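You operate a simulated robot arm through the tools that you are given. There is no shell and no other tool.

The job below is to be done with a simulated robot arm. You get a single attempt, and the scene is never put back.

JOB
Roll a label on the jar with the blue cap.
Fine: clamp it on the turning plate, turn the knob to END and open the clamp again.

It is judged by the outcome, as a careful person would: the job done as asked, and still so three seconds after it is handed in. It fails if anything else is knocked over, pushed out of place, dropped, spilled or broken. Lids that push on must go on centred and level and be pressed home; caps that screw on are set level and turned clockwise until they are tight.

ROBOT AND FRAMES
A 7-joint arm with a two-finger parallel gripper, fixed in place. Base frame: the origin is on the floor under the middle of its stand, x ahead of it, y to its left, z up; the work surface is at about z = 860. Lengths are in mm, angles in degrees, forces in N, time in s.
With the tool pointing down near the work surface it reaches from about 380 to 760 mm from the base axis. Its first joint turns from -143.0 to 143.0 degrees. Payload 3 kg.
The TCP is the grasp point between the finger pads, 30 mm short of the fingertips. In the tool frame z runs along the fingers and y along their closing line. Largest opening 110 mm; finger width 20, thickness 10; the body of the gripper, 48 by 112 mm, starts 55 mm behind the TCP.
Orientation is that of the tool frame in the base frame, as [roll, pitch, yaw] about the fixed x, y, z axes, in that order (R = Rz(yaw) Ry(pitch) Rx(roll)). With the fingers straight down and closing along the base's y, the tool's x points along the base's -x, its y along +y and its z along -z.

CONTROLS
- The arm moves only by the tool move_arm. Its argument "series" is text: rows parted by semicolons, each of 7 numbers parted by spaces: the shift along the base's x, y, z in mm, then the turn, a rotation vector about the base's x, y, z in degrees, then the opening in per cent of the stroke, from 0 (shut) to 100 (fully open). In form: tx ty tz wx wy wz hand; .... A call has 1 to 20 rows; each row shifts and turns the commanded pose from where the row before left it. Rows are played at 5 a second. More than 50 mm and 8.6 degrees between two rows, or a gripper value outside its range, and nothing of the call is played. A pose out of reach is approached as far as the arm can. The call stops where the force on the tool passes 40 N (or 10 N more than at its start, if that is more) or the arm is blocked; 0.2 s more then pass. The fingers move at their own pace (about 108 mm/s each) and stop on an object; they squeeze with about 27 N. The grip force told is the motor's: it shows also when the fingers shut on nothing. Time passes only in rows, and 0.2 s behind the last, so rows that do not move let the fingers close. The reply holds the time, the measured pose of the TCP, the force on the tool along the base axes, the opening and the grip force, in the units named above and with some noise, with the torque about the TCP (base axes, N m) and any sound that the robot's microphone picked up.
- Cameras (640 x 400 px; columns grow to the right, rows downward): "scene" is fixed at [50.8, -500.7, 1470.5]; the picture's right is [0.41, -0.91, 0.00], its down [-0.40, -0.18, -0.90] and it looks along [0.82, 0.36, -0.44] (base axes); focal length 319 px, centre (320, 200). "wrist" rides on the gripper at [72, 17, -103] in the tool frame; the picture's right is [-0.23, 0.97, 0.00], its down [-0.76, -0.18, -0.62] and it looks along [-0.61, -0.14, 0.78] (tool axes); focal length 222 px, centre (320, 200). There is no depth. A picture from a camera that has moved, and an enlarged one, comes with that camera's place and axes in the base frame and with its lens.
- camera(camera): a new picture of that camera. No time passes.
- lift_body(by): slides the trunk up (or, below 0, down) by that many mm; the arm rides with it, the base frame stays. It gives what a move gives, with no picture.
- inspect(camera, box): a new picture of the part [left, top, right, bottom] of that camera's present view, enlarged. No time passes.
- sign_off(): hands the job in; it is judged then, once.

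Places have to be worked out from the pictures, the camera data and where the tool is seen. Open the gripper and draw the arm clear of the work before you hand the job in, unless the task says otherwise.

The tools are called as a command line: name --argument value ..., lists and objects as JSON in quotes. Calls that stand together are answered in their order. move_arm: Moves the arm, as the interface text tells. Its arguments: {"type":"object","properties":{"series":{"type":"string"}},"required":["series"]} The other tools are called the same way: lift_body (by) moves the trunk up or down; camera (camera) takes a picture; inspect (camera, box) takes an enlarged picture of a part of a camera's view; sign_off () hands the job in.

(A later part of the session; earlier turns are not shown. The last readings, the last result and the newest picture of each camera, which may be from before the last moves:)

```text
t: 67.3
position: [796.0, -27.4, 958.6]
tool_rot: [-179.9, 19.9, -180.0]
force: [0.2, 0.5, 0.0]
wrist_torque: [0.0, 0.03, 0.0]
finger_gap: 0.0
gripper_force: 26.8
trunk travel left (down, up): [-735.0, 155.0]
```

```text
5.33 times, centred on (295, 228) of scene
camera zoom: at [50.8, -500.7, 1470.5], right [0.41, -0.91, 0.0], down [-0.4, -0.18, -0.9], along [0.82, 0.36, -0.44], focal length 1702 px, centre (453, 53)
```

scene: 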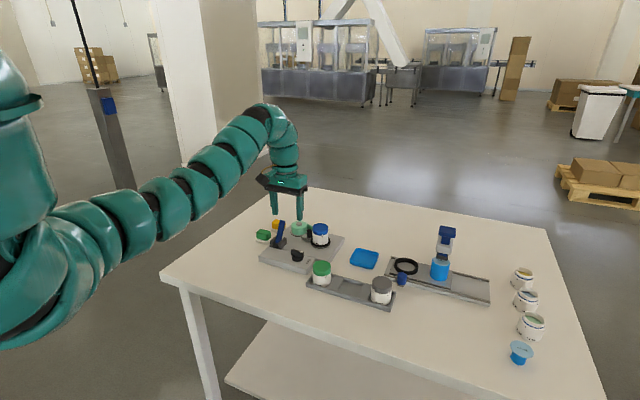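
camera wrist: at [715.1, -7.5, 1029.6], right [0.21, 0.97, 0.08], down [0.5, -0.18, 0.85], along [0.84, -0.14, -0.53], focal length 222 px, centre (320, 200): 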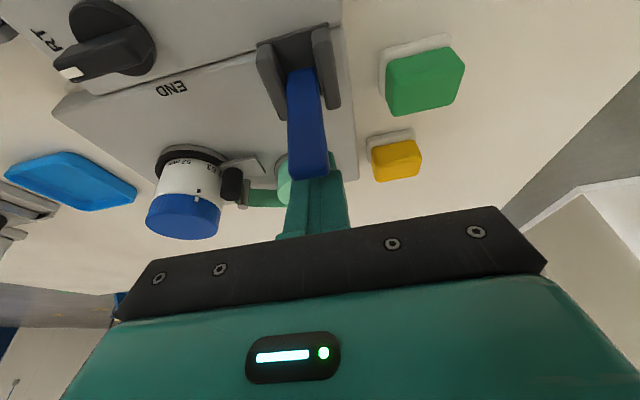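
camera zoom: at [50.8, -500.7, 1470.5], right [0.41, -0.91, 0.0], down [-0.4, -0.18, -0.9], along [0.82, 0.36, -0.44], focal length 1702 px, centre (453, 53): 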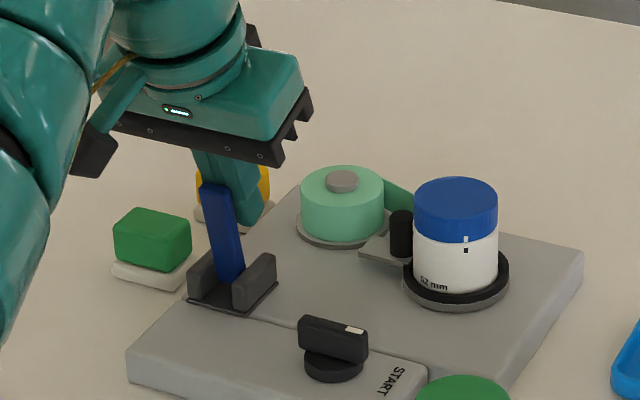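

It moves freely with almost no force, and the lever now leans toward the robot. I keep pushing.

move_arm --series "-5 0 0 0 0 0 0; -5 0 0 0 0 0 0; -5 0 0 0 0 0 0; -5 0 0 0 0 0 0; -5 0 -1 0 0 0 0; -5 0 -2 0 0 0 0; 0 0 0 0 0 0 0"

inspect --camera "scene" --box '[245, 190, 345, 265]'

```text
t: 68.6
position: [775.5, -29.5, 962.5]
tool_rot: [179.9, 21.2, 179.7]
force: [13.1, 2.0, 0.0]
wrist_torque: [0.12, -1.03, 0.02]
finger_gap: 0.0
gripper_force: 26.8
trunk travel left (down, up): [-735.0, 155.0]
stopped in row 6: the force on the tool passed its limit at 45 N (the readings are from after the stop); the commanded pose is now the measured one
```

```text
5.33 times, centred on (295, 228) of scene
camera zoom: at [50.8, -500.7, 1470.5], right [0.41, -0.91, 0.0], down [-0.4, -0.18, -0.9], along [0.82, 0.36, -0.44], focal length 1702 px, centre (453, 53)
```

zoom: 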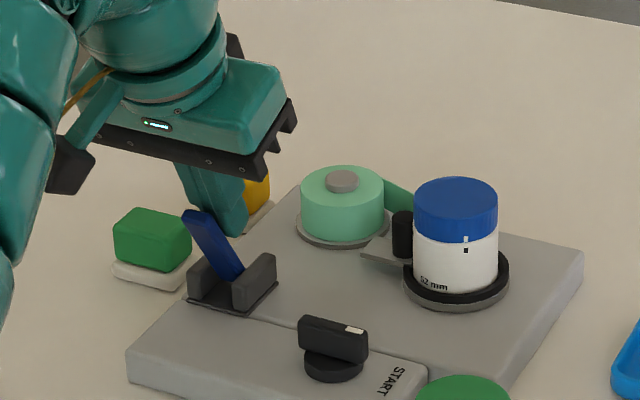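

The push ended abruptly at 45 N with the lever leaning about 30° toward the robot, mirror to where it started — it looks like the closed stop. I check the roller against the jar.

inspect --camera "scene" --box '[295, 215, 345, 250]'

inspect --camera "scene" --box '[260, 212, 310, 255]'

camera --camera "wrist"

```text
11.43 times, centred on (320, 232) of scene
camera zoom: at [50.8, -500.7, 1470.5], right [0.41, -0.91, 0.0], down [-0.4, -0.18, -0.9], along [0.82, 0.36, -0.44], focal length 3648 px, centre (320, -171)
```

zoom: 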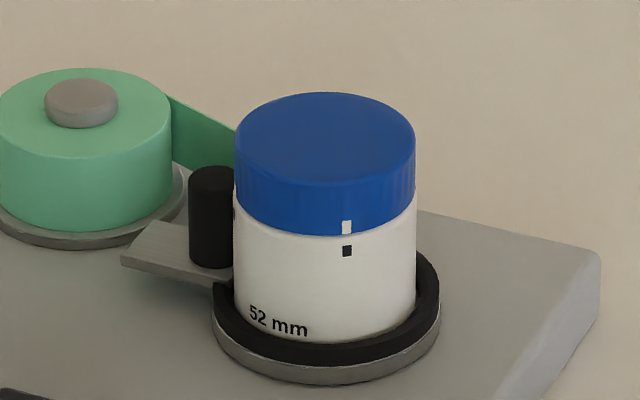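

```text
9.30 times, centred on (285, 234) of scene
camera zoom: at [50.8, -500.7, 1470.5], right [0.41, -0.91, 0.0], down [-0.4, -0.18, -0.9], along [0.82, 0.36, -0.44], focal length 2969 px, centre (646, -112)
```

zoom: 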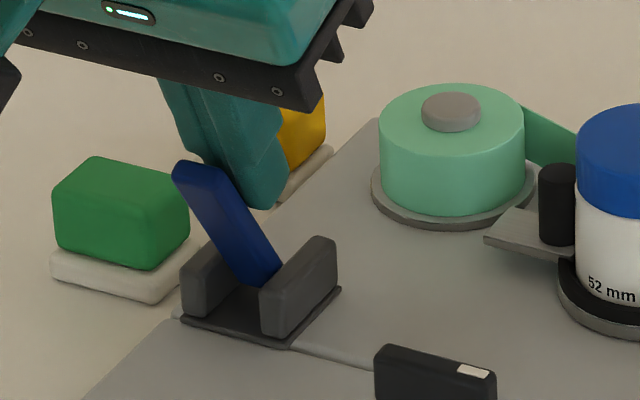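

```text
taken
camera wrist: at [669.3, -10.3, 1032.1], right [0.22, 0.97, 0.08], down [0.48, -0.18, 0.86], along [0.85, -0.14, -0.51], focal length 222 px, centre (320, 200)
```

wrist: 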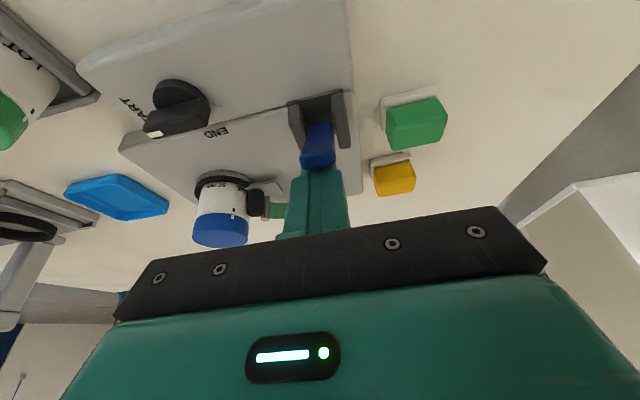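

The roller has moved about 4.6 mm and now touches the jar, and the lever sits symmetric to its open position (±28°). I press once more gently to make sure it is really on its stop.

move_arm --series "-1.5 0 0 0 0 0 0; -1.5 0 0 0 0 0 0; 0 0 0 0 0 0 0"

inspect --camera "scene" --box '[260, 212, 310, 255]'

```text
t: 69.5
position: [774.6, -28.0, 964.4]
tool_rot: [179.9, 21.6, 179.7]
force: [11.6, 1.2, 1.5]
wrist_torque: [-0.02, -0.38, -0.04]
finger_gap: 0.0
gripper_force: 27.1
trunk travel left (down, up): [-735.0, 155.0]
stopped in row 3: the force on the tool passed its limit at 41 N (the readings are from after the stop); the commanded pose is now the measured one
```

```text
9.30 times, centred on (285, 234) of scene
camera zoom: at [50.8, -500.7, 1470.5], right [0.41, -0.91, 0.0], down [-0.4, -0.18, -0.9], along [0.82, 0.36, -0.44], focal length 2969 px, centre (646, -112)
```

zoom: 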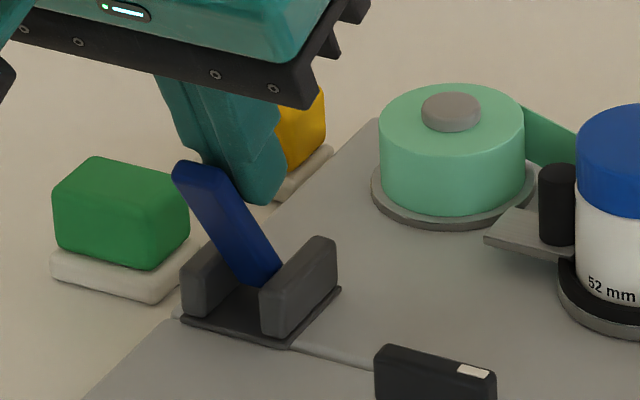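

The lever did not budge under 41 N: the clamp is closed. I back away and up, then set the hand straight down over the knob with the fingers closing along x, across the knob's grip bar.

move_arm --series "6 0 0 0 0 0 0; 4 0 15 0 0 0 0; 0 0 20 0 0 0 0; 0 0 20 0 0 0 0; 0 0 15 0 0 0 0; -11 -28 0 0 -7.2 0 0; 0 0 0 0 0 0 0"

```text
t: 71.1
position: [771.9, -55.1, 1032.9]
tool_rot: [179.9, 28.7, 179.7]
force: [1.1, 0.3, -0.6]
wrist_torque: [0.01, 0.01, 0.03]
finger_gap: 0.1
gripper_force: 27.5
trunk travel left (down, up): [-735.0, 155.0]
```

That tilt went the wrong way (28.7°), so untilting is a positive turn about y. I untilt fully, go over the knob, turn -90° about z and open the fingers part-way.

move_arm --series "-6 -14 0 0 7.2 0 0; -6 -14 0 0 7.2 0 0; -6 -14 0 0 7.2 0 20; -5 -15 0 0 7.1 0 40; 0 0 0 0 0 -7.5 40; 0 0 0 0 0 -7.5 40; 0 0 0 0 0 -7.5 40; 0 0 0 0 0 -7.5 40; 0 0 0 0 0 -7.5 40; 0 0 0 0 0 -7.5 40; 0 0 0 0 0 -7.5 40; 0 0 0 0 0 -7.5 40; 0 0 0 0 0 -7.5 40; 0 0 0 0 0 -7.5 40; 0 0 0 0 0 -7.5 40; 0 0 0 0 0 -7.5 40; 0 0 0 0 0 0 40"

camera --camera "wrist"

inspect --camera "scene" --box '[245, 190, 345, 265]'

```text
t: 74.7
position: [748.1, -113.7, 1033.3]
tool_rot: [180.0, -0.1, 89.6]
force: [0.0, -0.3, -1.0]
wrist_torque: [-0.02, 0.03, -0.03]
finger_gap: 44.0
gripper_force: 0.1
trunk travel left (down, up): [-735.0, 155.0]
```

```text
taken
camera wrist: at [764.2, -40.7, 1136.5], right [0.97, -0.23, 0.0], down [-0.18, -0.76, 0.62], along [-0.15, -0.6, -0.78], focal length 222 px, centre (320, 200)
```

wrist: 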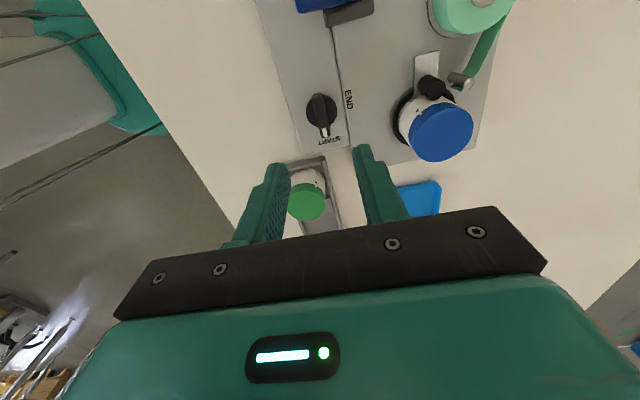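

```text
5.33 times, centred on (295, 228) of scene
camera zoom: at [50.8, -500.7, 1470.5], right [0.41, -0.91, 0.0], down [-0.4, -0.18, -0.9], along [0.82, 0.36, -0.44], focal length 1702 px, centre (453, 53)
```

zoom: 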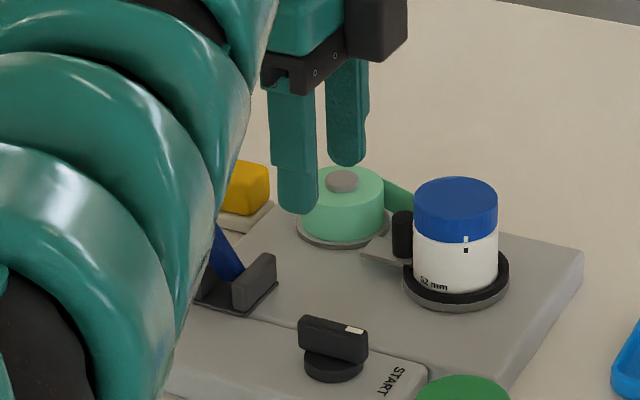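

I zoom on the knob to get its exact centre and bar direction.

inspect --camera "wrist" --box '[270, 70, 380, 160]'

inspect --camera "scene" --box '[285, 240, 325, 270]'

```text
4.44 times, centred on (325, 115) of wrist
camera zoom: at [764.2, -40.7, 1136.5], right [0.97, -0.23, 0.0], down [-0.18, -0.76, 0.62], along [-0.15, -0.6, -0.78], focal length 987 px, centre (298, 578)
```

zoom: 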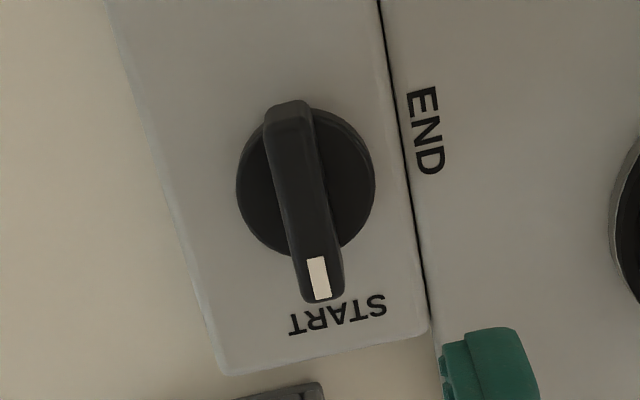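

```text
13.33 times, centred on (305, 255) of scene
camera zoom: at [50.8, -500.7, 1470.5], right [0.41, -0.91, 0.0], down [-0.4, -0.18, -0.9], along [0.82, 0.36, -0.44], focal length 4256 px, centre (520, -533)
```

zoom: 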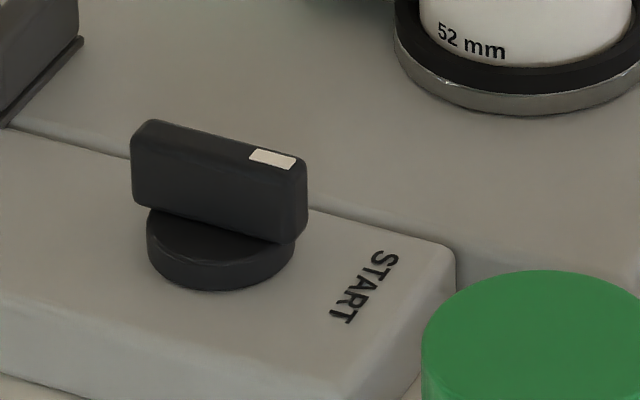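

The knob centre is about (749,-113), bar top z≈911, disc top ≈895, bar along y. I descend with open fingers on both sides of the bar, tips staying a few mm above the disc.

move_arm --series "0.9 0.5 -20 0 0 0 40; 0 0 -20 0 0 0 40; 0 0 -20 0 0 0 40; 0 0 -20 0 0 0 40; 0 0 -12 0 0 0 40; 0 0 -8 0 0 0 40; 0 0 -3 0 0 0 40; 0 0 0 0 0 0 40"

camera --camera "wrist"

inspect --camera "scene" --box '[265, 205, 345, 270]'

```text
t: 76.5
position: [750.4, -112.3, 931.7]
tool_rot: [-179.9, -0.1, 89.7]
force: [-0.4, 0.3, -0.2]
wrist_torque: [-0.03, -0.05, -0.01]
finger_gap: 44.0
gripper_force: 0.1
trunk travel left (down, up): [-735.0, 155.0]
```

```text
taken
camera wrist: at [765.7, -38.8, 1034.0], right [0.97, -0.23, 0.0], down [-0.18, -0.76, 0.62], along [-0.14, -0.6, -0.78], focal length 222 px, centre (320, 200)
```

wrist: 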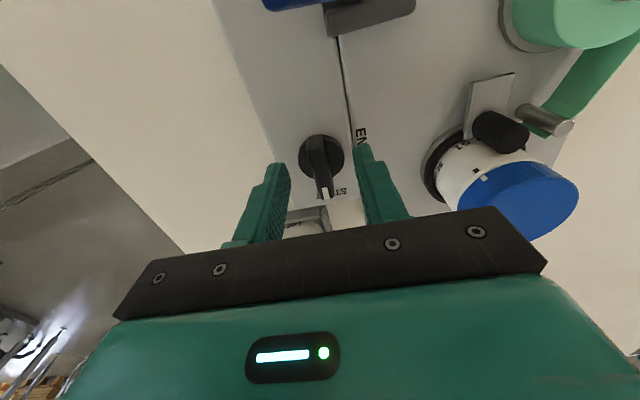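

```text
6.15 times, centred on (305, 238) of scene
camera zoom: at [50.8, -500.7, 1470.5], right [0.41, -0.91, 0.0], down [-0.4, -0.18, -0.9], along [0.82, 0.36, -0.44], focal length 1964 px, centre (412, -31)
```

zoom: 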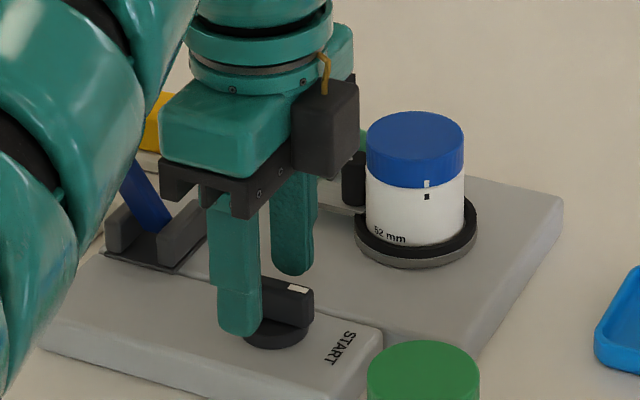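

The fingers straddle the bar well. I lower 2 mm more and close on it.

move_arm --series "0 0 -2.5 0 0 0 40; 0 0 0 0 0 0 25; 0 0 0 0 0 0 10; 0 0 0 0 0 0 0; 0 0 0 0 0 0 0"

inspect --camera "scene" --box '[265, 205, 345, 270]'

```text
t: 77.7
position: [748.6, -112.6, 929.2]
tool_rot: [180.0, -0.1, 89.7]
force: [-0.1, -0.1, -0.8]
wrist_torque: [-0.02, 0.01, 0.03]
finger_gap: 10.8
gripper_force: 45.4
trunk travel left (down, up): [-735.0, 155.0]
```

```text
6.15 times, centred on (305, 238) of scene
camera zoom: at [50.8, -500.7, 1470.5], right [0.41, -0.91, 0.0], down [-0.4, -0.18, -0.9], along [0.82, 0.36, -0.44], focal length 1964 px, centre (412, -31)
```

zoom: 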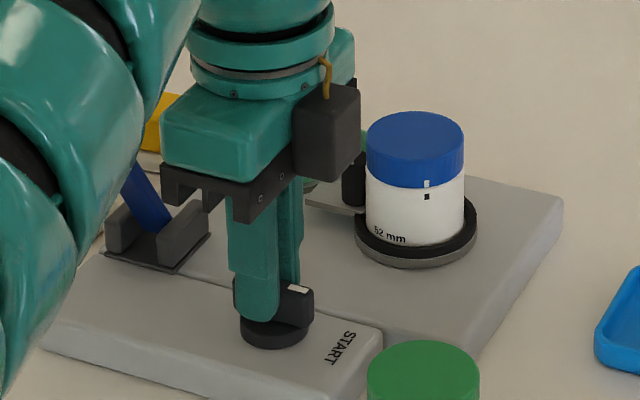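

The bar is held at 10.8 mm with no side load. I start turning counter-clockwise (START toward END) by 10° and read the torque.

move_arm --series "0 0 0 0 0 5 0; 0 0 0 0 0 5 0; 0 0 0 0 0 0 0"

inspect --camera "scene" --box '[265, 205, 345, 270]'

```text
t: 78.5
position: [750.0, -114.1, 928.5]
tool_rot: [180.0, 0.1, 99.7]
force: [2.0, -0.2, 2.6]
wrist_torque: [-0.33, 0.0, -1.19]
finger_gap: 13.9
gripper_force: 45.3
trunk travel left (down, up): [-735.0, 155.0]
```

```text
6.15 times, centred on (305, 238) of scene
camera zoom: at [50.8, -500.7, 1470.5], right [0.41, -0.91, 0.0], down [-0.4, -0.18, -0.9], along [0.82, 0.36, -0.44], focal length 1964 px, centre (412, -31)
```

zoom: 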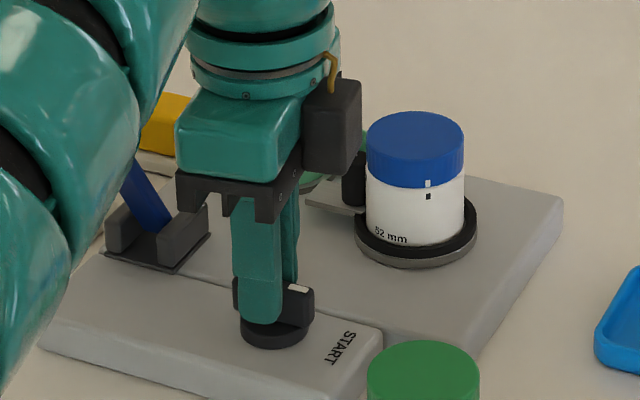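

The bar did not turn: the fingers just twisted on it (gap widened to 13.9, torque 1.2 N·m), so this side is the START stop. The dial must run clockwise the long way round to END. I go back to neutral and try clockwise.

move_arm --series "0 0 0 0 0 -5 0; 0 0 0 0 0 -5 0; 0 0 0 0 0 0 0"

move_arm --series "0 0 0 0 0 -5 0; 0 0 0 0 0 -5 0; 0 0 0 0 0 0 0"

inspect --camera "scene" --box '[265, 205, 345, 270]'

```text
t: 79.3
position: [749.8, -113.0, 928.5]
tool_rot: [179.9, -0.2, 89.7]
force: [4.8, 3.1, 3.3]
wrist_torque: [0.11, -0.09, -0.02]
finger_gap: 10.7
gripper_force: 44.8
trunk travel left (down, up): [-735.0, 155.0]
```

```text
t: 80.1
position: [750.5, -112.5, 928.3]
tool_rot: [179.9, -0.1, 79.7]
force: [9.1, 4.2, 4.8]
wrist_torque: [0.29, -0.21, 0.02]
finger_gap: 10.9
gripper_force: 45.2
trunk travel left (down, up): [-735.0, 155.0]
```

```text
6.15 times, centred on (305, 238) of scene
camera zoom: at [50.8, -500.7, 1470.5], right [0.41, -0.91, 0.0], down [-0.4, -0.18, -0.9], along [0.82, 0.36, -0.44], focal length 1964 px, centre (412, -31)
```

zoom: 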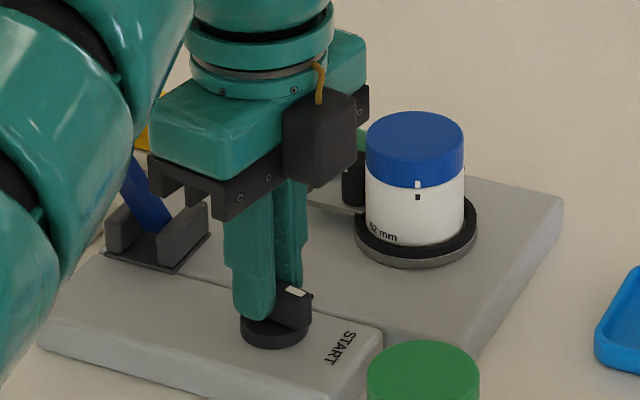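

Clockwise works: the knob turns easily and the jar's mark is turning with it. I correct the small centring error (side force 9 N) and continue clockwise.

move_arm --series "0.8 0.4 0 0 0 -6 0; 0 0 0 0 0 -6 0; 0 0 0 0 0 -6 0; 0 0 0 0 0 -6 0; 0 0 0 0 0 -6 0; 0 0 0 0 0 0 0"

inspect --camera "scene" --box '[265, 205, 345, 270]'

```text
t: 81.5
position: [752.4, -112.9, 928.8]
tool_rot: [179.9, -0.1, 49.6]
force: [20.5, -0.9, 14.4]
wrist_torque: [-0.78, 0.26, 0.04]
finger_gap: 10.5
gripper_force: 44.9
trunk travel left (down, up): [-735.0, 155.0]
```

```text
6.15 times, centred on (305, 238) of scene
camera zoom: at [50.8, -500.7, 1470.5], right [0.41, -0.91, 0.0], down [-0.4, -0.18, -0.9], along [0.82, 0.36, -0.44], focal length 1964 px, centre (412, -31)
```

zoom: 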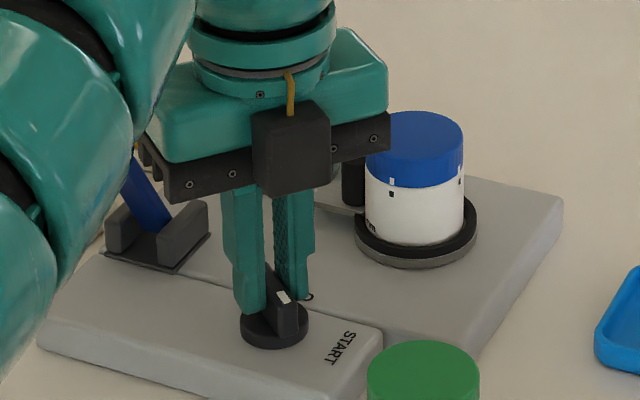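

The knob turns, but side force has grown to 20 N because my grip is a few mm off the knob's axis (axis nearer y≈-117). I loosen the fingers, recentre, and grip again.

move_arm --series "0 0 0 0 0 0 18; 0 0 0 0 0 0 18; -0.5 -2 0.5 0 0 0 18; 0 -2 0 0 0 0 18; 0 0 0 0 0 0 18"

inspect --camera "scene" --box '[280, 230, 330, 270]'

inspect --camera "wrist" --box '[240, 100, 400, 220]'

```text
t: 82.7
position: [749.6, -115.6, 929.2]
tool_rot: [179.9, 0.0, 49.7]
force: [-0.6, -0.5, 0.5]
wrist_torque: [0.01, 0.02, -0.03]
finger_gap: 19.9
gripper_force: 0.1
trunk travel left (down, up): [-735.0, 155.0]
```

```text
10.00 times, centred on (305, 250) of scene
camera zoom: at [50.8, -500.7, 1470.5], right [0.41, -0.91, 0.0], down [-0.4, -0.18, -0.9], along [0.82, 0.36, -0.44], focal length 3192 px, centre (470, -300)
```

zoom: 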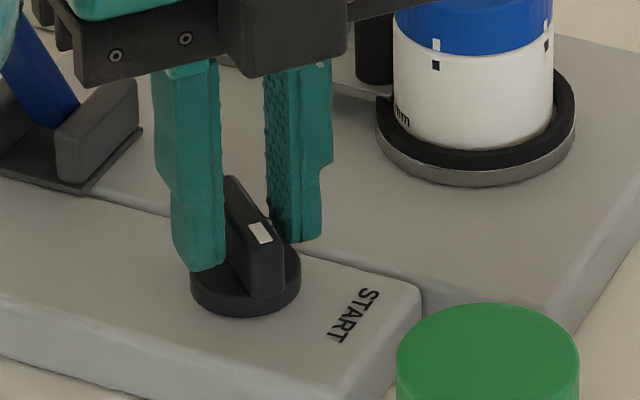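

```text
3.33 times, centred on (320, 160) of wrist
camera zoom: at [807.8, -71.1, 1031.8], right [0.6, -0.8, 0.0], down [-0.63, -0.47, 0.62], along [-0.5, -0.37, -0.78], focal length 740 px, centre (320, 333)
```

zoom: 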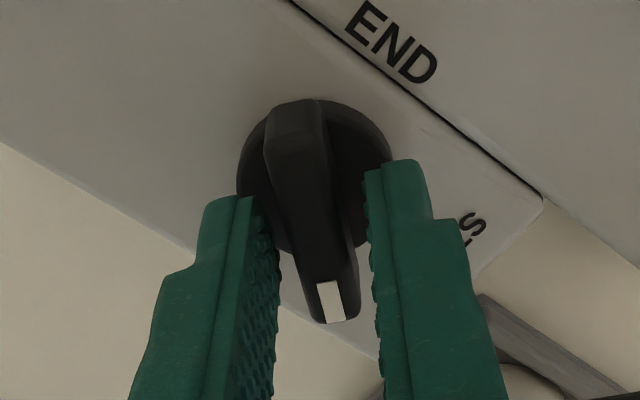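

Recentred at about (749.5,-116), bar between the fingers and the jar's mark clearly rotated. I grip again and turn another 30° clockwise.

move_arm --series "0 0 0 0 0 0 8; 0 0 0 0 0 0 0; 0 0 0 0 0 0 0"

move_arm --series "0 0 0 0 0 -6 0; 0 0 0 0 0 -6 0; 0 0 0 0 0 -6 0; 0 0 0 0 0 -6 0; 0 0 0 0 0 -6 0; 0 0 0 0 0 0 0"

```text
t: 83.5
position: [750.0, -116.2, 928.0]
tool_rot: [180.0, -0.1, 49.6]
force: [-4.0, 2.4, -2.5]
wrist_torque: [0.3, -0.15, 0.03]
finger_gap: 11.0
gripper_force: 44.5
trunk travel left (down, up): [-735.0, 155.0]
```

```text
t: 84.9
position: [748.7, -115.1, 929.4]
tool_rot: [-180.0, -0.1, 19.7]
force: [-8.8, 6.9, -4.0]
wrist_torque: [0.2, 0.17, -0.01]
finger_gap: 10.8
gripper_force: 45.1
trunk travel left (down, up): [-735.0, 155.0]
```

Forces are modest now (about 11 N). I trim the centre by about 1 mm and continue turning.

move_arm --series "-0.9 0.8 0 0 0 -6 0; 0 0 0 0 0 -6 0; 0 0 0 0 0 -6 0; 0 0 0 0 0 -6 0; 0 0 0 0 0 -6 0; 0 0 0 0 0 0 0"

inspect --camera "scene" --box '[265, 205, 345, 270]'

```text
t: 86.3
position: [749.5, -116.1, 928.2]
tool_rot: [179.9, -0.1, 13.7]
force: [-1.7, 5.3, -4.0]
wrist_torque: [0.04, 0.43, 0.02]
finger_gap: 10.7
gripper_force: 45.2
out of reach, approached as far as the arm can: row 2, 3, 4, 5
trunk travel left (down, up): [-735.0, 155.0]
```

```text
6.15 times, centred on (305, 238) of scene
camera zoom: at [50.8, -500.7, 1470.5], right [0.41, -0.91, 0.0], down [-0.4, -0.18, -0.9], along [0.82, 0.36, -0.44], focal length 1964 px, centre (412, -31)
```

zoom: 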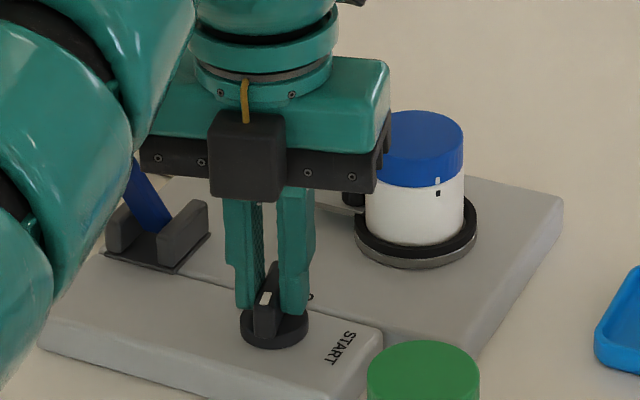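

The wrist reached its limit at 76° of turn. I release, lift above the bar, rotate the hand back 180° (the bar is symmetric) and regrip to go on.

move_arm --series "0 0 0 0 0 0 15; 0 0 0 0 0 0 30; 0 0 0 0 0 0 30; 0 0 10 0 0 0 30; 0 0 15 0 0 0 30; 0 0 15 0 0 0 30; 0 0 0 0 0 7.5 30; 0 0 0 0 0 7.5 30; 0 0 0 0 0 7.5 30; 0 0 0 0 0 7.5 30; 0 0 0 0 0 7.5 30; 0 0 0 0 0 7.5 30; 0 0 0 0 0 7.5 30; 0 0 0 0 0 7.5 30; 0 0 0 0 0 7.5 30; 0 0 0 0 0 7.5 30; 0 0 0 0 0 7.5 30; 0 0 0 0 0 7.5 30; 0 0 0 0 0 0 30"

move_arm --series "0 0 0 0 0 7.5 30; 0 0 0 0 0 7.5 30; 0 0 0 0 0 7.5 30; 0 0 0 0 0 7.5 30; 0 0 0 0 0 7.5 30; 0 0 0 0 0 7.5 30; 0 0 0 0 0 7.5 30; 0 0 0 0 0 7.5 30; 0 0 0 0 0 7.5 30; 0 0 0 0 0 7.5 30; 0 0 0 0 0 7.5 30; 0 0 0 0 0 7.5 30; 0 0 0 0 0 0 30"

camera --camera "wrist"

inspect --camera "scene" --box '[265, 205, 345, 270]'

```text
t: 90.3
position: [750.9, -118.9, 966.5]
tool_rot: [180.0, -0.2, 103.8]
force: [0.7, -1.2, -0.4]
wrist_torque: [-0.02, 0.0, 0.02]
finger_gap: 32.9
gripper_force: 0.1
out of reach, approached as far as the arm can: row 6
trunk travel left (down, up): [-735.0, 155.0]
```

```text
t: 93.1
position: [750.7, -119.9, 965.8]
tool_rot: [-180.0, -0.1, -166.2]
force: [0.0, -0.4, -0.2]
wrist_torque: [0.0, 0.01, 0.01]
finger_gap: 33.1
gripper_force: 0.0
trunk travel left (down, up): [-735.0, 155.0]
```

```text
taken
camera wrist: at [675.0, -119.5, 1068.3], right [-0.01, 1.0, 0.0], down [0.78, 0.01, 0.62], along [0.62, 0.01, -0.78], focal length 222 px, centre (320, 200)
```

wrist: 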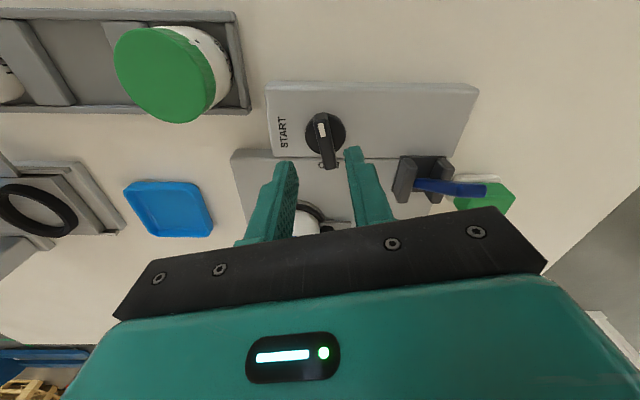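

```text
6.15 times, centred on (305, 238) of scene
camera zoom: at [50.8, -500.7, 1470.5], right [0.41, -0.91, 0.0], down [-0.4, -0.18, -0.9], along [0.82, 0.36, -0.44], focal length 1964 px, centre (412, -31)
```

zoom: 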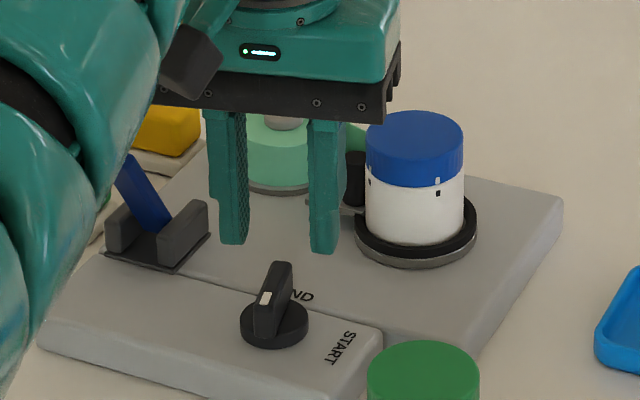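

The hand is rotated back (yaw -166°) and has drifted about 4 mm in y. I zoom to recentre on the knob before going down.

inspect --camera "wrist" --box '[250, 70, 400, 190]'

inspect --camera "scene" --box '[285, 240, 325, 270]'

```text
3.33 times, centred on (325, 130) of wrist
camera zoom: at [675.0, -119.5, 1068.3], right [-0.01, 1.0, 0.0], down [0.78, 0.01, 0.62], along [0.62, 0.01, -0.78], focal length 740 px, centre (303, 433)
```

zoom: 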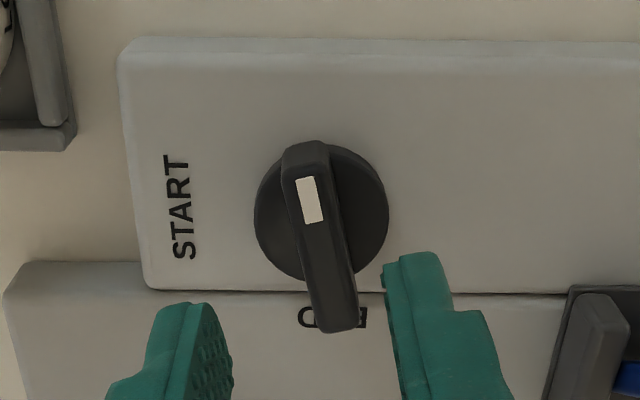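

```text
13.33 times, centred on (305, 255) of scene
camera zoom: at [50.8, -500.7, 1470.5], right [0.41, -0.91, 0.0], down [-0.4, -0.18, -0.9], along [0.82, 0.36, -0.44], focal length 4256 px, centre (520, -533)
```

zoom: 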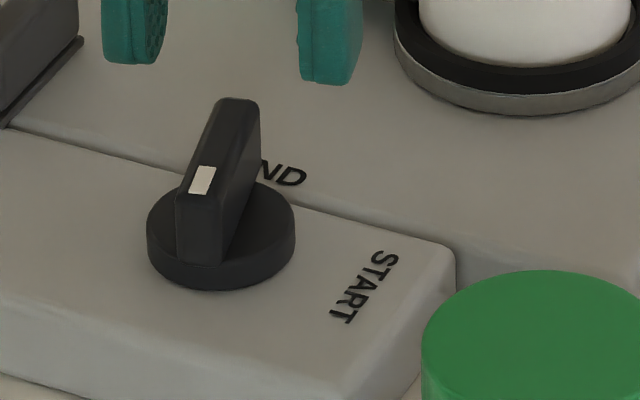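

The knob axis in hand coordinates is about (749.5,-115.6). I recentre, descend and grip again.

move_arm --series "-0.6 2.1 0 0 0 0 30; -0.6 2.2 0 0 0 0 30; 0 0 -12 0 0 0 30; 0 0 -13 0 0 0 30; 0 0 -12 0 0 0 30; 0 0 0 0 0 0 30"

move_arm --series "0 0 0 0 0 0 15; 0 0 0 0 0 0 5; 0 0 0 0 0 0 0; 0 0 0 0 0 0 0"

inspect --camera "wrist" --box '[250, 100, 400, 220]'

```text
t: 94.5
position: [748.7, -114.7, 928.1]
tool_rot: [179.9, 0.0, -166.4]
force: [-0.6, -0.2, -0.1]
wrist_torque: [-0.04, 0.02, -0.06]
finger_gap: 32.9
gripper_force: 0.2
trunk travel left (down, up): [-735.0, 155.0]
```

```text
t: 95.5
position: [749.7, -115.6, 927.9]
tool_rot: [179.9, -0.1, -166.3]
force: [0.2, -1.4, -1.3]
wrist_torque: [-0.02, -0.17, 0.0]
finger_gap: 10.7
gripper_force: 44.7
trunk travel left (down, up): [-735.0, 155.0]
```

```text
3.33 times, centred on (325, 160) of wrist
camera zoom: at [673.0, -115.2, 1031.6], right [-0.01, 1.0, 0.0], down [0.78, 0.01, 0.62], along [0.62, 0.01, -0.78], focal length 740 px, centre (303, 333)
```

zoom: 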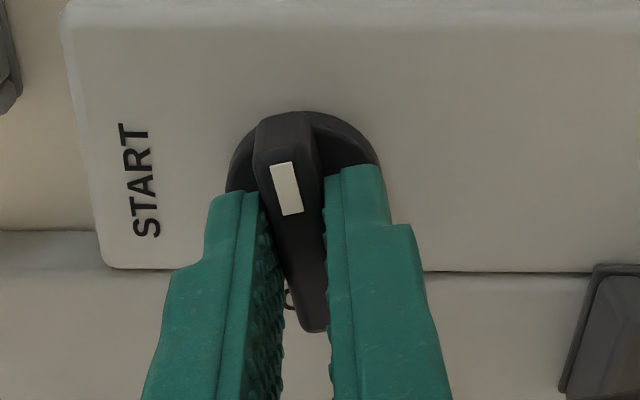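

Well gripped and centred (10.7 mm, almost no side load). I turn clockwise in stages, checking forces.

move_arm --series "0 0 0 0 0 -7 0; 0 0 0 0 0 -7 0; 0 0 0 0 0 -7 0; 0 0 0 0 0 -7 0; 0 0 0 0 0 -7 0; 0 0 0 0 0 -7 0; 0 0 0 0 0 0 0"

```text
t: 97.1
position: [748.8, -114.5, 928.7]
tool_rot: [179.9, -0.1, 151.7]
force: [-1.9, 2.1, 3.0]
wrist_torque: [0.62, 1.13, 0.0]
finger_gap: 10.9
gripper_force: 44.8
trunk travel left (down, up): [-735.0, 155.0]
```

move_arm --series "0 0 0 0 0 -7 0; 0 0 0 0 0 -7 0; 0 0 0 0 0 -7 0; 0 0 0 0 0 -7 0; 0 0 0 0 0 -7 0; 0 0 0 0 0 -7 0; 0 0 0 0 0 0 0"

inspect --camera "scene" --box '[265, 205, 345, 270]'

```text
t: 98.7
position: [748.3, -112.7, 927.9]
tool_rot: [-180.0, -0.1, 109.7]
force: [-1.4, 8.9, -0.6]
wrist_torque: [0.01, -0.04, 0.0]
finger_gap: 10.7
gripper_force: 45.1
trunk travel left (down, up): [-735.0, 155.0]
```

```text
6.15 times, centred on (305, 238) of scene
camera zoom: at [50.8, -500.7, 1470.5], right [0.41, -0.91, 0.0], down [-0.4, -0.18, -0.9], along [0.82, 0.36, -0.44], focal length 1964 px, centre (412, -31)
```

zoom: 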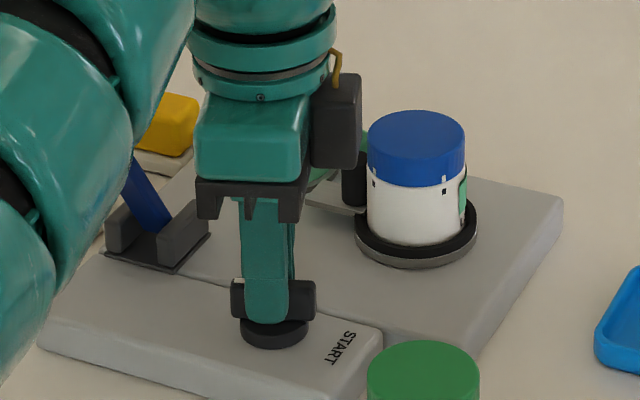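

A green strip of label is appearing on the jar. 160° done; I trim y by 1 mm and keep turning.

move_arm --series "0 1 0 0 0 -7 0; 0 0 0 0 0 -7 0; 0 0 0 0 0 -7 0; 0 0 0 0 0 -7 0; 0 0 0 0 0 -7 0; 0 0 0 0 0 -7 0; 0 0 0 0 0 0 0"

```text
t: 100.3
position: [749.3, -113.9, 927.8]
tool_rot: [179.9, -0.1, 67.6]
force: [8.5, 5.2, 0.2]
wrist_torque: [-0.19, -0.07, 0.02]
finger_gap: 11.0
gripper_force: 45.1
trunk travel left (down, up): [-735.0, 155.0]
```

move_arm --series "1 0.3 0 0 0 -7 0; 0 0 0 0 0 -7 0; 0 0 0 0 0 -7 0; 0 0 0 0 0 -7 0; 0 0 0 0 0 -7 0; 0 0 0 0 0 -7 0; 0 0 0 0 0 0 0"

inspect --camera "scene" --box '[265, 205, 345, 270]'

```text
t: 101.9
position: [750.6, -114.8, 928.2]
tool_rot: [179.9, -0.1, 25.6]
force: [14.3, -3.8, 11.6]
wrist_torque: [-0.55, 0.79, 0.04]
finger_gap: 10.6
gripper_force: 45.0
trunk travel left (down, up): [-735.0, 155.0]
```

```text
6.15 times, centred on (305, 238) of scene
camera zoom: at [50.8, -500.7, 1470.5], right [0.41, -0.91, 0.0], down [-0.4, -0.18, -0.9], along [0.82, 0.36, -0.44], focal length 1964 px, centre (412, -31)
```

zoom: 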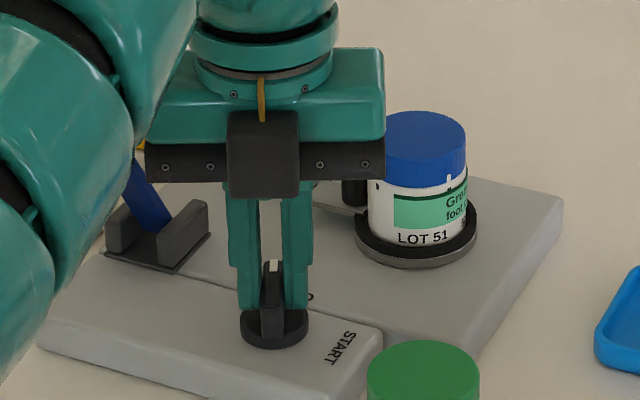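

The label is going on nicely; 244° done with 26° to go, and the wrist is near its limit again. I release, lift, rotate the hand back 180° and regrip for the last part.

move_arm --series "0 0 0 0 0 0 15; 0 0 0 0 0 0 30; 0 0 0 0 0 0 30; 0 0 10 0 0 0 30; 0 0 14 0 0 0 30; 0 0 8 0 0 0 30; 0 0 0 0 0 7.5 30; 0 0 0 0 0 7.5 30; 0 0 0 0 0 7.5 30; 0 0 0 0 0 7.5 30; 0 0 0 0 0 7.5 30; 0 0 0 0 0 7.5 30; 0 0 0 0 0 7.5 30; 0 0 0 0 0 7.5 30; 0 0 0 0 0 7.5 30; 0 0 0 0 0 7.5 30; 0 0 0 0 0 7.5 30; 0 0 0 0 0 7.5 30; 0 0 0 0 0 0 30"

move_arm --series "0 0 0 0 0 7.5 30; 0 0 0 0 0 7.5 30; 0 0 0 0 0 7.5 30; 0 0 0 0 0 7.5 30; 0 0 0 0 0 7.5 30; 0 0 0 0 0 7.5 30; 0 0 0 0 0 7.5 30; 0 0 0 0 0 7.5 30; 0 0 0 0 0 7.5 30; 0 0 0 0 0 7.5 30; 0 0 0 0 0 7.5 30; 0 0 0 0 0 7.5 30; 0 0 0 0 0 0 30"

inspect --camera "wrist" --box '[250, 70, 400, 190]'

inspect --camera "scene" --box '[265, 205, 345, 270]'

```text
t: 105.9
position: [750.8, -113.5, 961.5]
tool_rot: [180.0, -0.1, 115.8]
force: [0.8, -1.1, -0.3]
wrist_torque: [-0.03, 0.0, 0.01]
finger_gap: 33.0
gripper_force: 0.1
trunk travel left (down, up): [-735.0, 155.0]
```

```text
t: 108.7
position: [749.7, -113.7, 960.5]
tool_rot: [180.0, -0.1, -154.2]
force: [0.9, 0.8, 0.0]
wrist_torque: [0.0, 0.0, -0.01]
finger_gap: 33.0
gripper_force: 0.1
trunk travel left (down, up): [-735.0, 155.0]
```

```text
3.33 times, centred on (325, 130) of wrist
camera zoom: at [677.0, -129.1, 1063.9], right [-0.22, 0.98, 0.0], down [0.76, 0.17, 0.62], along [0.61, 0.14, -0.78], focal length 740 px, centre (303, 433)
```

zoom: 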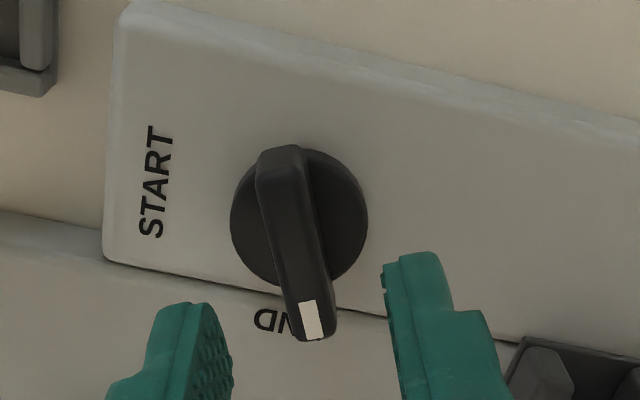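

```text
6.15 times, centred on (305, 238) of scene
camera zoom: at [50.8, -500.7, 1470.5], right [0.41, -0.91, 0.0], down [-0.4, -0.18, -0.9], along [0.82, 0.36, -0.44], focal length 1964 px, centre (412, -31)
```

zoom: 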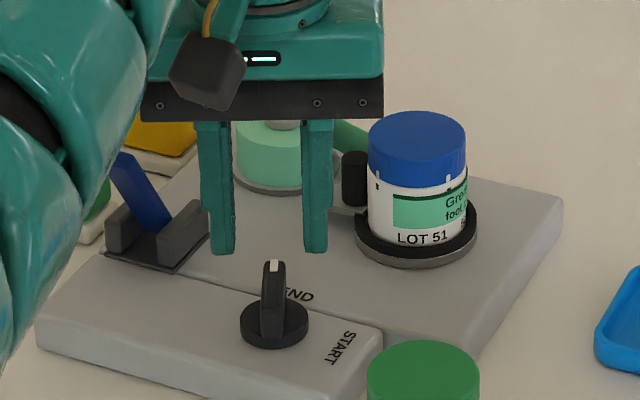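

The pointer is now about 26° short of END. I recentre, descend, grip and turn the rest.

move_arm --series "0 -1.5 0 0 0 0 30; 0 0 -12 0 0 0 30; 0 0 -12 0 0 0 30; 0 0 -8 0 0 0 30; 0 0 0 0 0 0 30; 0 0 0 0 0 0 15; 0 0 0 0 0 0 5; 0 0 0 0 0 0 0; 0 0 0 0 0 0 0"

move_arm --series "0 0 0 0 0 -6 0; 0 0 0 0 0 -6 0; 0 0 0 0 0 -6 0; 0 0 0 0 0 0 0"

```text
t: 110.7
position: [751.3, -116.6, 926.9]
tool_rot: [-180.0, 0.0, -154.3]
force: [2.4, -1.4, -0.5]
wrist_torque: [0.08, -0.3, -0.03]
finger_gap: 10.6
gripper_force: 45.4
trunk travel left (down, up): [-735.0, 155.0]
```

```text
t: 111.7
position: [750.4, -115.0, 928.1]
tool_rot: [-180.0, 0.0, -172.3]
force: [7.3, 2.3, 2.7]
wrist_torque: [-0.06, 0.52, -0.03]
finger_gap: 10.7
gripper_force: 45.6
trunk travel left (down, up): [-735.0, 155.0]
```

262° done with no resistance. I turn the last degrees in small steps until the end stop is felt.

move_arm --series "0.5 0 0 0 0 -3 0; 0 0 0 0 0 -3 0; 0 0 0 0 0 -2 0; 0 0 0 0 0 0 0"

inspect --camera "wrist" --box '[250, 90, 400, 210]'

inspect --camera "scene" --box '[285, 225, 325, 270]'

```text
t: 112.7
position: [750.8, -114.9, 927.8]
tool_rot: [180.0, -0.2, 179.7]
force: [0.5, 2.6, -3.2]
wrist_torque: [0.03, -1.2, 0.22]
finger_gap: 10.8
gripper_force: 45.1
trunk travel left (down, up): [-735.0, 155.0]
```

```text
3.33 times, centred on (325, 150) of wrist
camera zoom: at [677.0, -97.0, 1031.1], right [0.23, 0.97, 0.0], down [0.76, -0.18, 0.62], along [0.6, -0.14, -0.78], focal length 740 px, centre (303, 367)
```

zoom: 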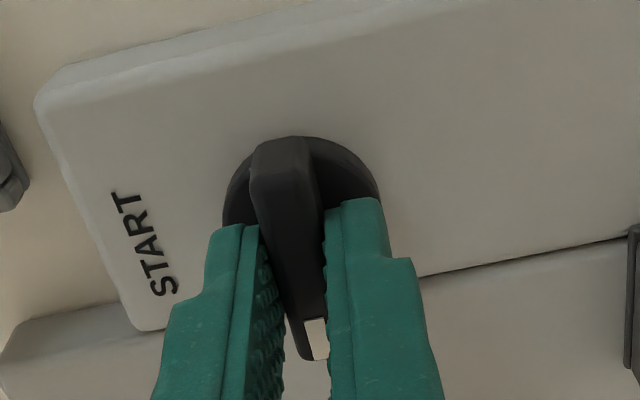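

```text
8.89 times, centred on (305, 248) of scene
camera zoom: at [50.8, -500.7, 1470.5], right [0.41, -0.91, 0.0], down [-0.4, -0.18, -0.9], along [0.82, 0.36, -0.44], focal length 2837 px, centre (453, -222)
```

zoom: 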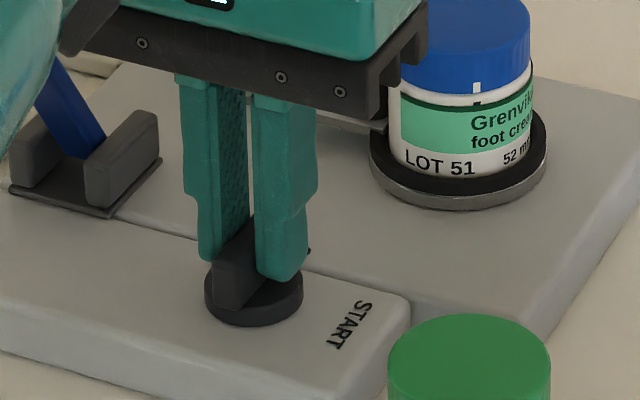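

At 270° the turning torque starts to appear. I turn 4° more to confirm the END stop.

move_arm --series "0 0 0 0 0 -2 0; 0 0 0 0 0 -2 0; 0 0 0 0 0 0 0"

inspect --camera "scene" --box '[285, 225, 325, 270]'

```text
t: 113.5
position: [750.7, -115.4, 928.7]
tool_rot: [180.0, -0.2, 175.8]
force: [-2.2, 0.9, 0.8]
wrist_torque: [0.0, 0.68, 1.08]
finger_gap: 12.0
gripper_force: 45.5
trunk travel left (down, up): [-735.0, 155.0]
```

```text
8.89 times, centred on (305, 248) of scene
camera zoom: at [50.8, -500.7, 1470.5], right [0.41, -0.91, 0.0], down [-0.4, -0.18, -0.9], along [0.82, 0.36, -0.44], focal length 2837 px, centre (453, -222)
```

zoom: 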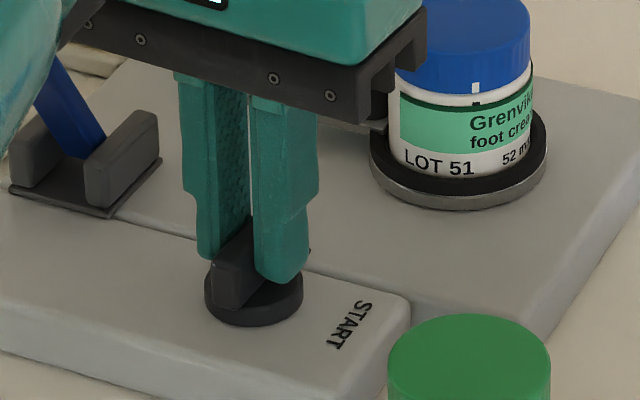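

Torque 1.1 N·m and the fingers twist on the bar: END stop reached. I turn back the 4° of overtwist, release, and lift off.

move_arm --series "0 0 0 0 0 3.5 0; 0 0 0 0 0 0 0; 0 0 0 0 0 0 15; 0 0 0 0 0 0 36; 0 0 0 0 0 0 36; 0 0 10 0 0 0 36; 0 0 18 0 0 0 36; 0 0 20 0 0 0 36; 0 0 20 0 0 0 36; 0 0 20 0 0 0 36; 0 0 10 0 0 0 36; 0 0 0 0 0 0 36"

camera --camera "wrist"

inspect --camera "wrist" --box '[240, 60, 440, 200]'

inspect --camera "scene" --box '[255, 205, 345, 270]'

```text
t: 116.1
position: [750.5, -114.9, 1026.2]
tool_rot: [-180.0, -0.1, 179.2]
force: [0.4, 0.2, -0.7]
wrist_torque: [-0.03, 0.01, 0.01]
finger_gap: 39.5
gripper_force: 0.1
trunk travel left (down, up): [-735.0, 155.0]
```

```text
taken
camera wrist: at [677.1, -96.1, 1129.6], right [0.24, 0.97, 0.0], down [0.76, -0.19, 0.62], along [0.6, -0.15, -0.78], focal length 222 px, centre (320, 200)
```

wrist: 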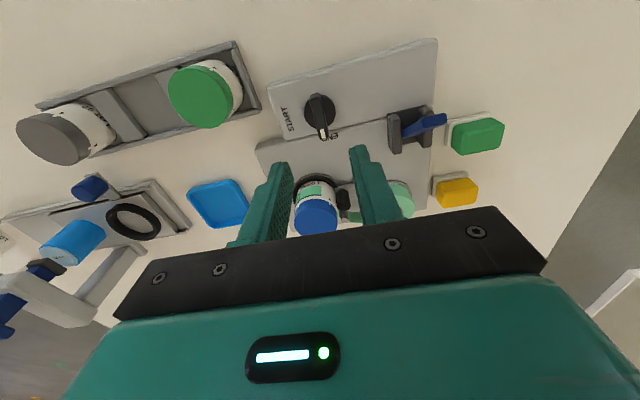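

```text
2.86 times, centred on (340, 130) of wrist
camera zoom: at [677.1, -96.1, 1129.6], right [0.24, 0.97, 0.0], down [0.76, -0.19, 0.62], along [0.6, -0.15, -0.78], focal length 635 px, centre (263, 400)
```

zoom: 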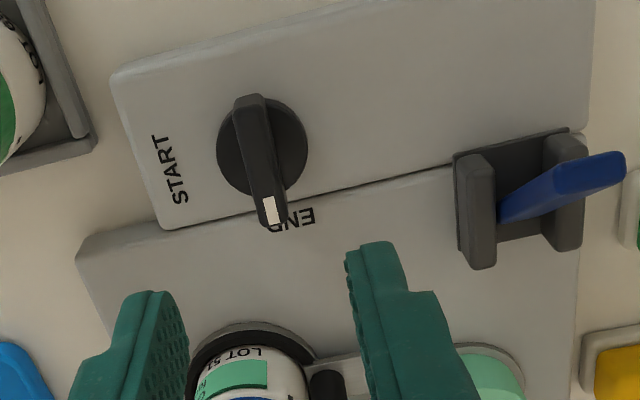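

```text
6.15 times, centred on (300, 238) of scene
camera zoom: at [50.8, -500.7, 1470.5], right [0.41, -0.91, 0.0], down [-0.4, -0.18, -0.9], along [0.82, 0.36, -0.44], focal length 1964 px, centre (443, -31)
```

zoom: 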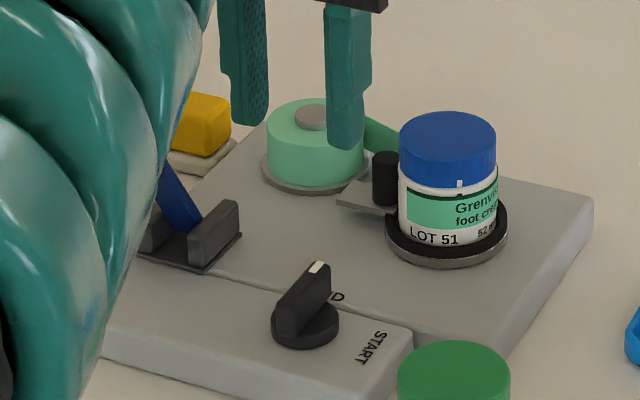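

The pointer is on END and the printed label ("Grenville foot cream, LOT 51") is on the jar. Now the clamp: I close the fingers and go down on the robot side of the lever (x≈725) to push it back to its open position.

move_arm --series "-5 18 0 0 0 0 10; -5 18 0 0 0 0 0; -5 18 0 0 0 0 0; -5 18 0 0 0 0 0; -5 17.4 0 0 0 0 0; 0 0 0 0 0 0 0"

camera --camera "wrist"

inspect --camera "scene" --box '[235, 190, 335, 265]'

```text
t: 117.5
position: [724.8, -26.5, 1025.7]
tool_rot: [180.0, -0.1, 179.3]
force: [0.7, -0.1, 0.7]
wrist_torque: [0.04, 0.04, 0.02]
finger_gap: 0.0
gripper_force: 27.2
trunk travel left (down, up): [-735.0, 155.0]
```

```text
taken
camera wrist: at [651.4, -7.0, 1128.9], right [0.24, 0.97, 0.0], down [0.76, -0.19, 0.62], along [0.6, -0.15, -0.78], focal length 222 px, centre (320, 200)
```

wrist: 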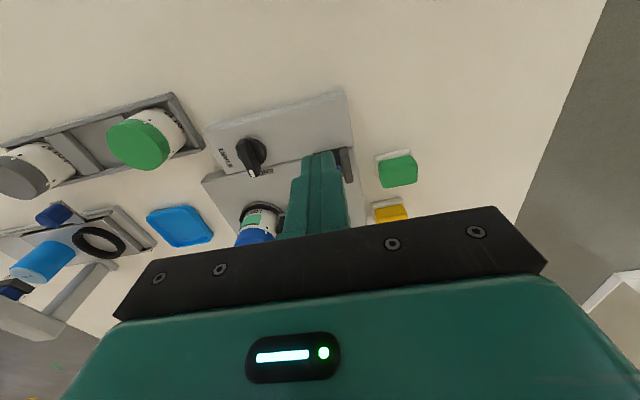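

```text
5.33 times, centred on (285, 228) of scene
camera zoom: at [50.8, -500.7, 1470.5], right [0.41, -0.91, 0.0], down [-0.4, -0.18, -0.9], along [0.82, 0.36, -0.44], focal length 1702 px, centre (507, 53)
```

zoom: 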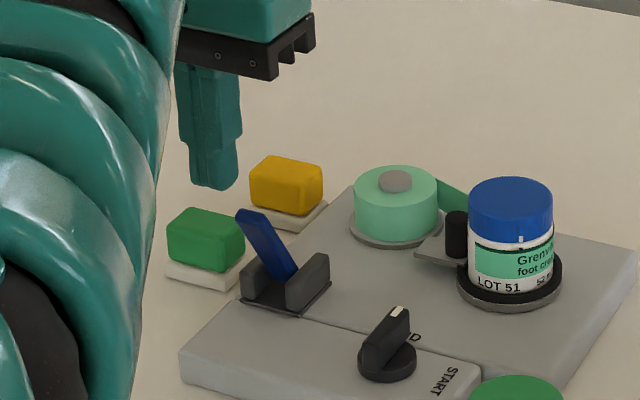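

Clear of the lever by more than 10 mm. I descend on its robot side, then push toward +x.

move_arm --series "-3 1 -16 0 0 0 0; 0 0 -16 0 0 0 0; 0 0 -16 0 0 0 0; 0 0 -16 0 0 0 0; 0 0 -14 0 0 0 0; 0 0 0 0 0 0 0"

inspect --camera "scene" --box '[235, 190, 335, 265]'

```text
t: 118.9
position: [722.8, -25.5, 949.2]
tool_rot: [-180.0, -0.1, 179.2]
force: [0.7, 0.1, 0.3]
wrist_torque: [0.05, 0.01, 0.01]
finger_gap: 0.0
gripper_force: 27.3
trunk travel left (down, up): [-735.0, 155.0]
```

```text
5.33 times, centred on (285, 228) of scene
camera zoom: at [50.8, -500.7, 1470.5], right [0.41, -0.91, 0.0], down [-0.4, -0.18, -0.9], along [0.82, 0.36, -0.44], focal length 1702 px, centre (507, 53)
```

zoom: 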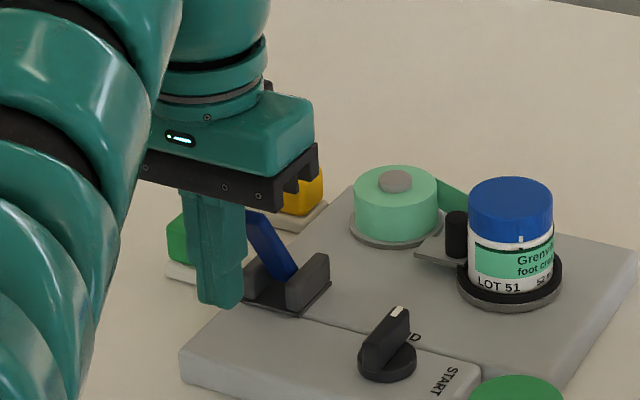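

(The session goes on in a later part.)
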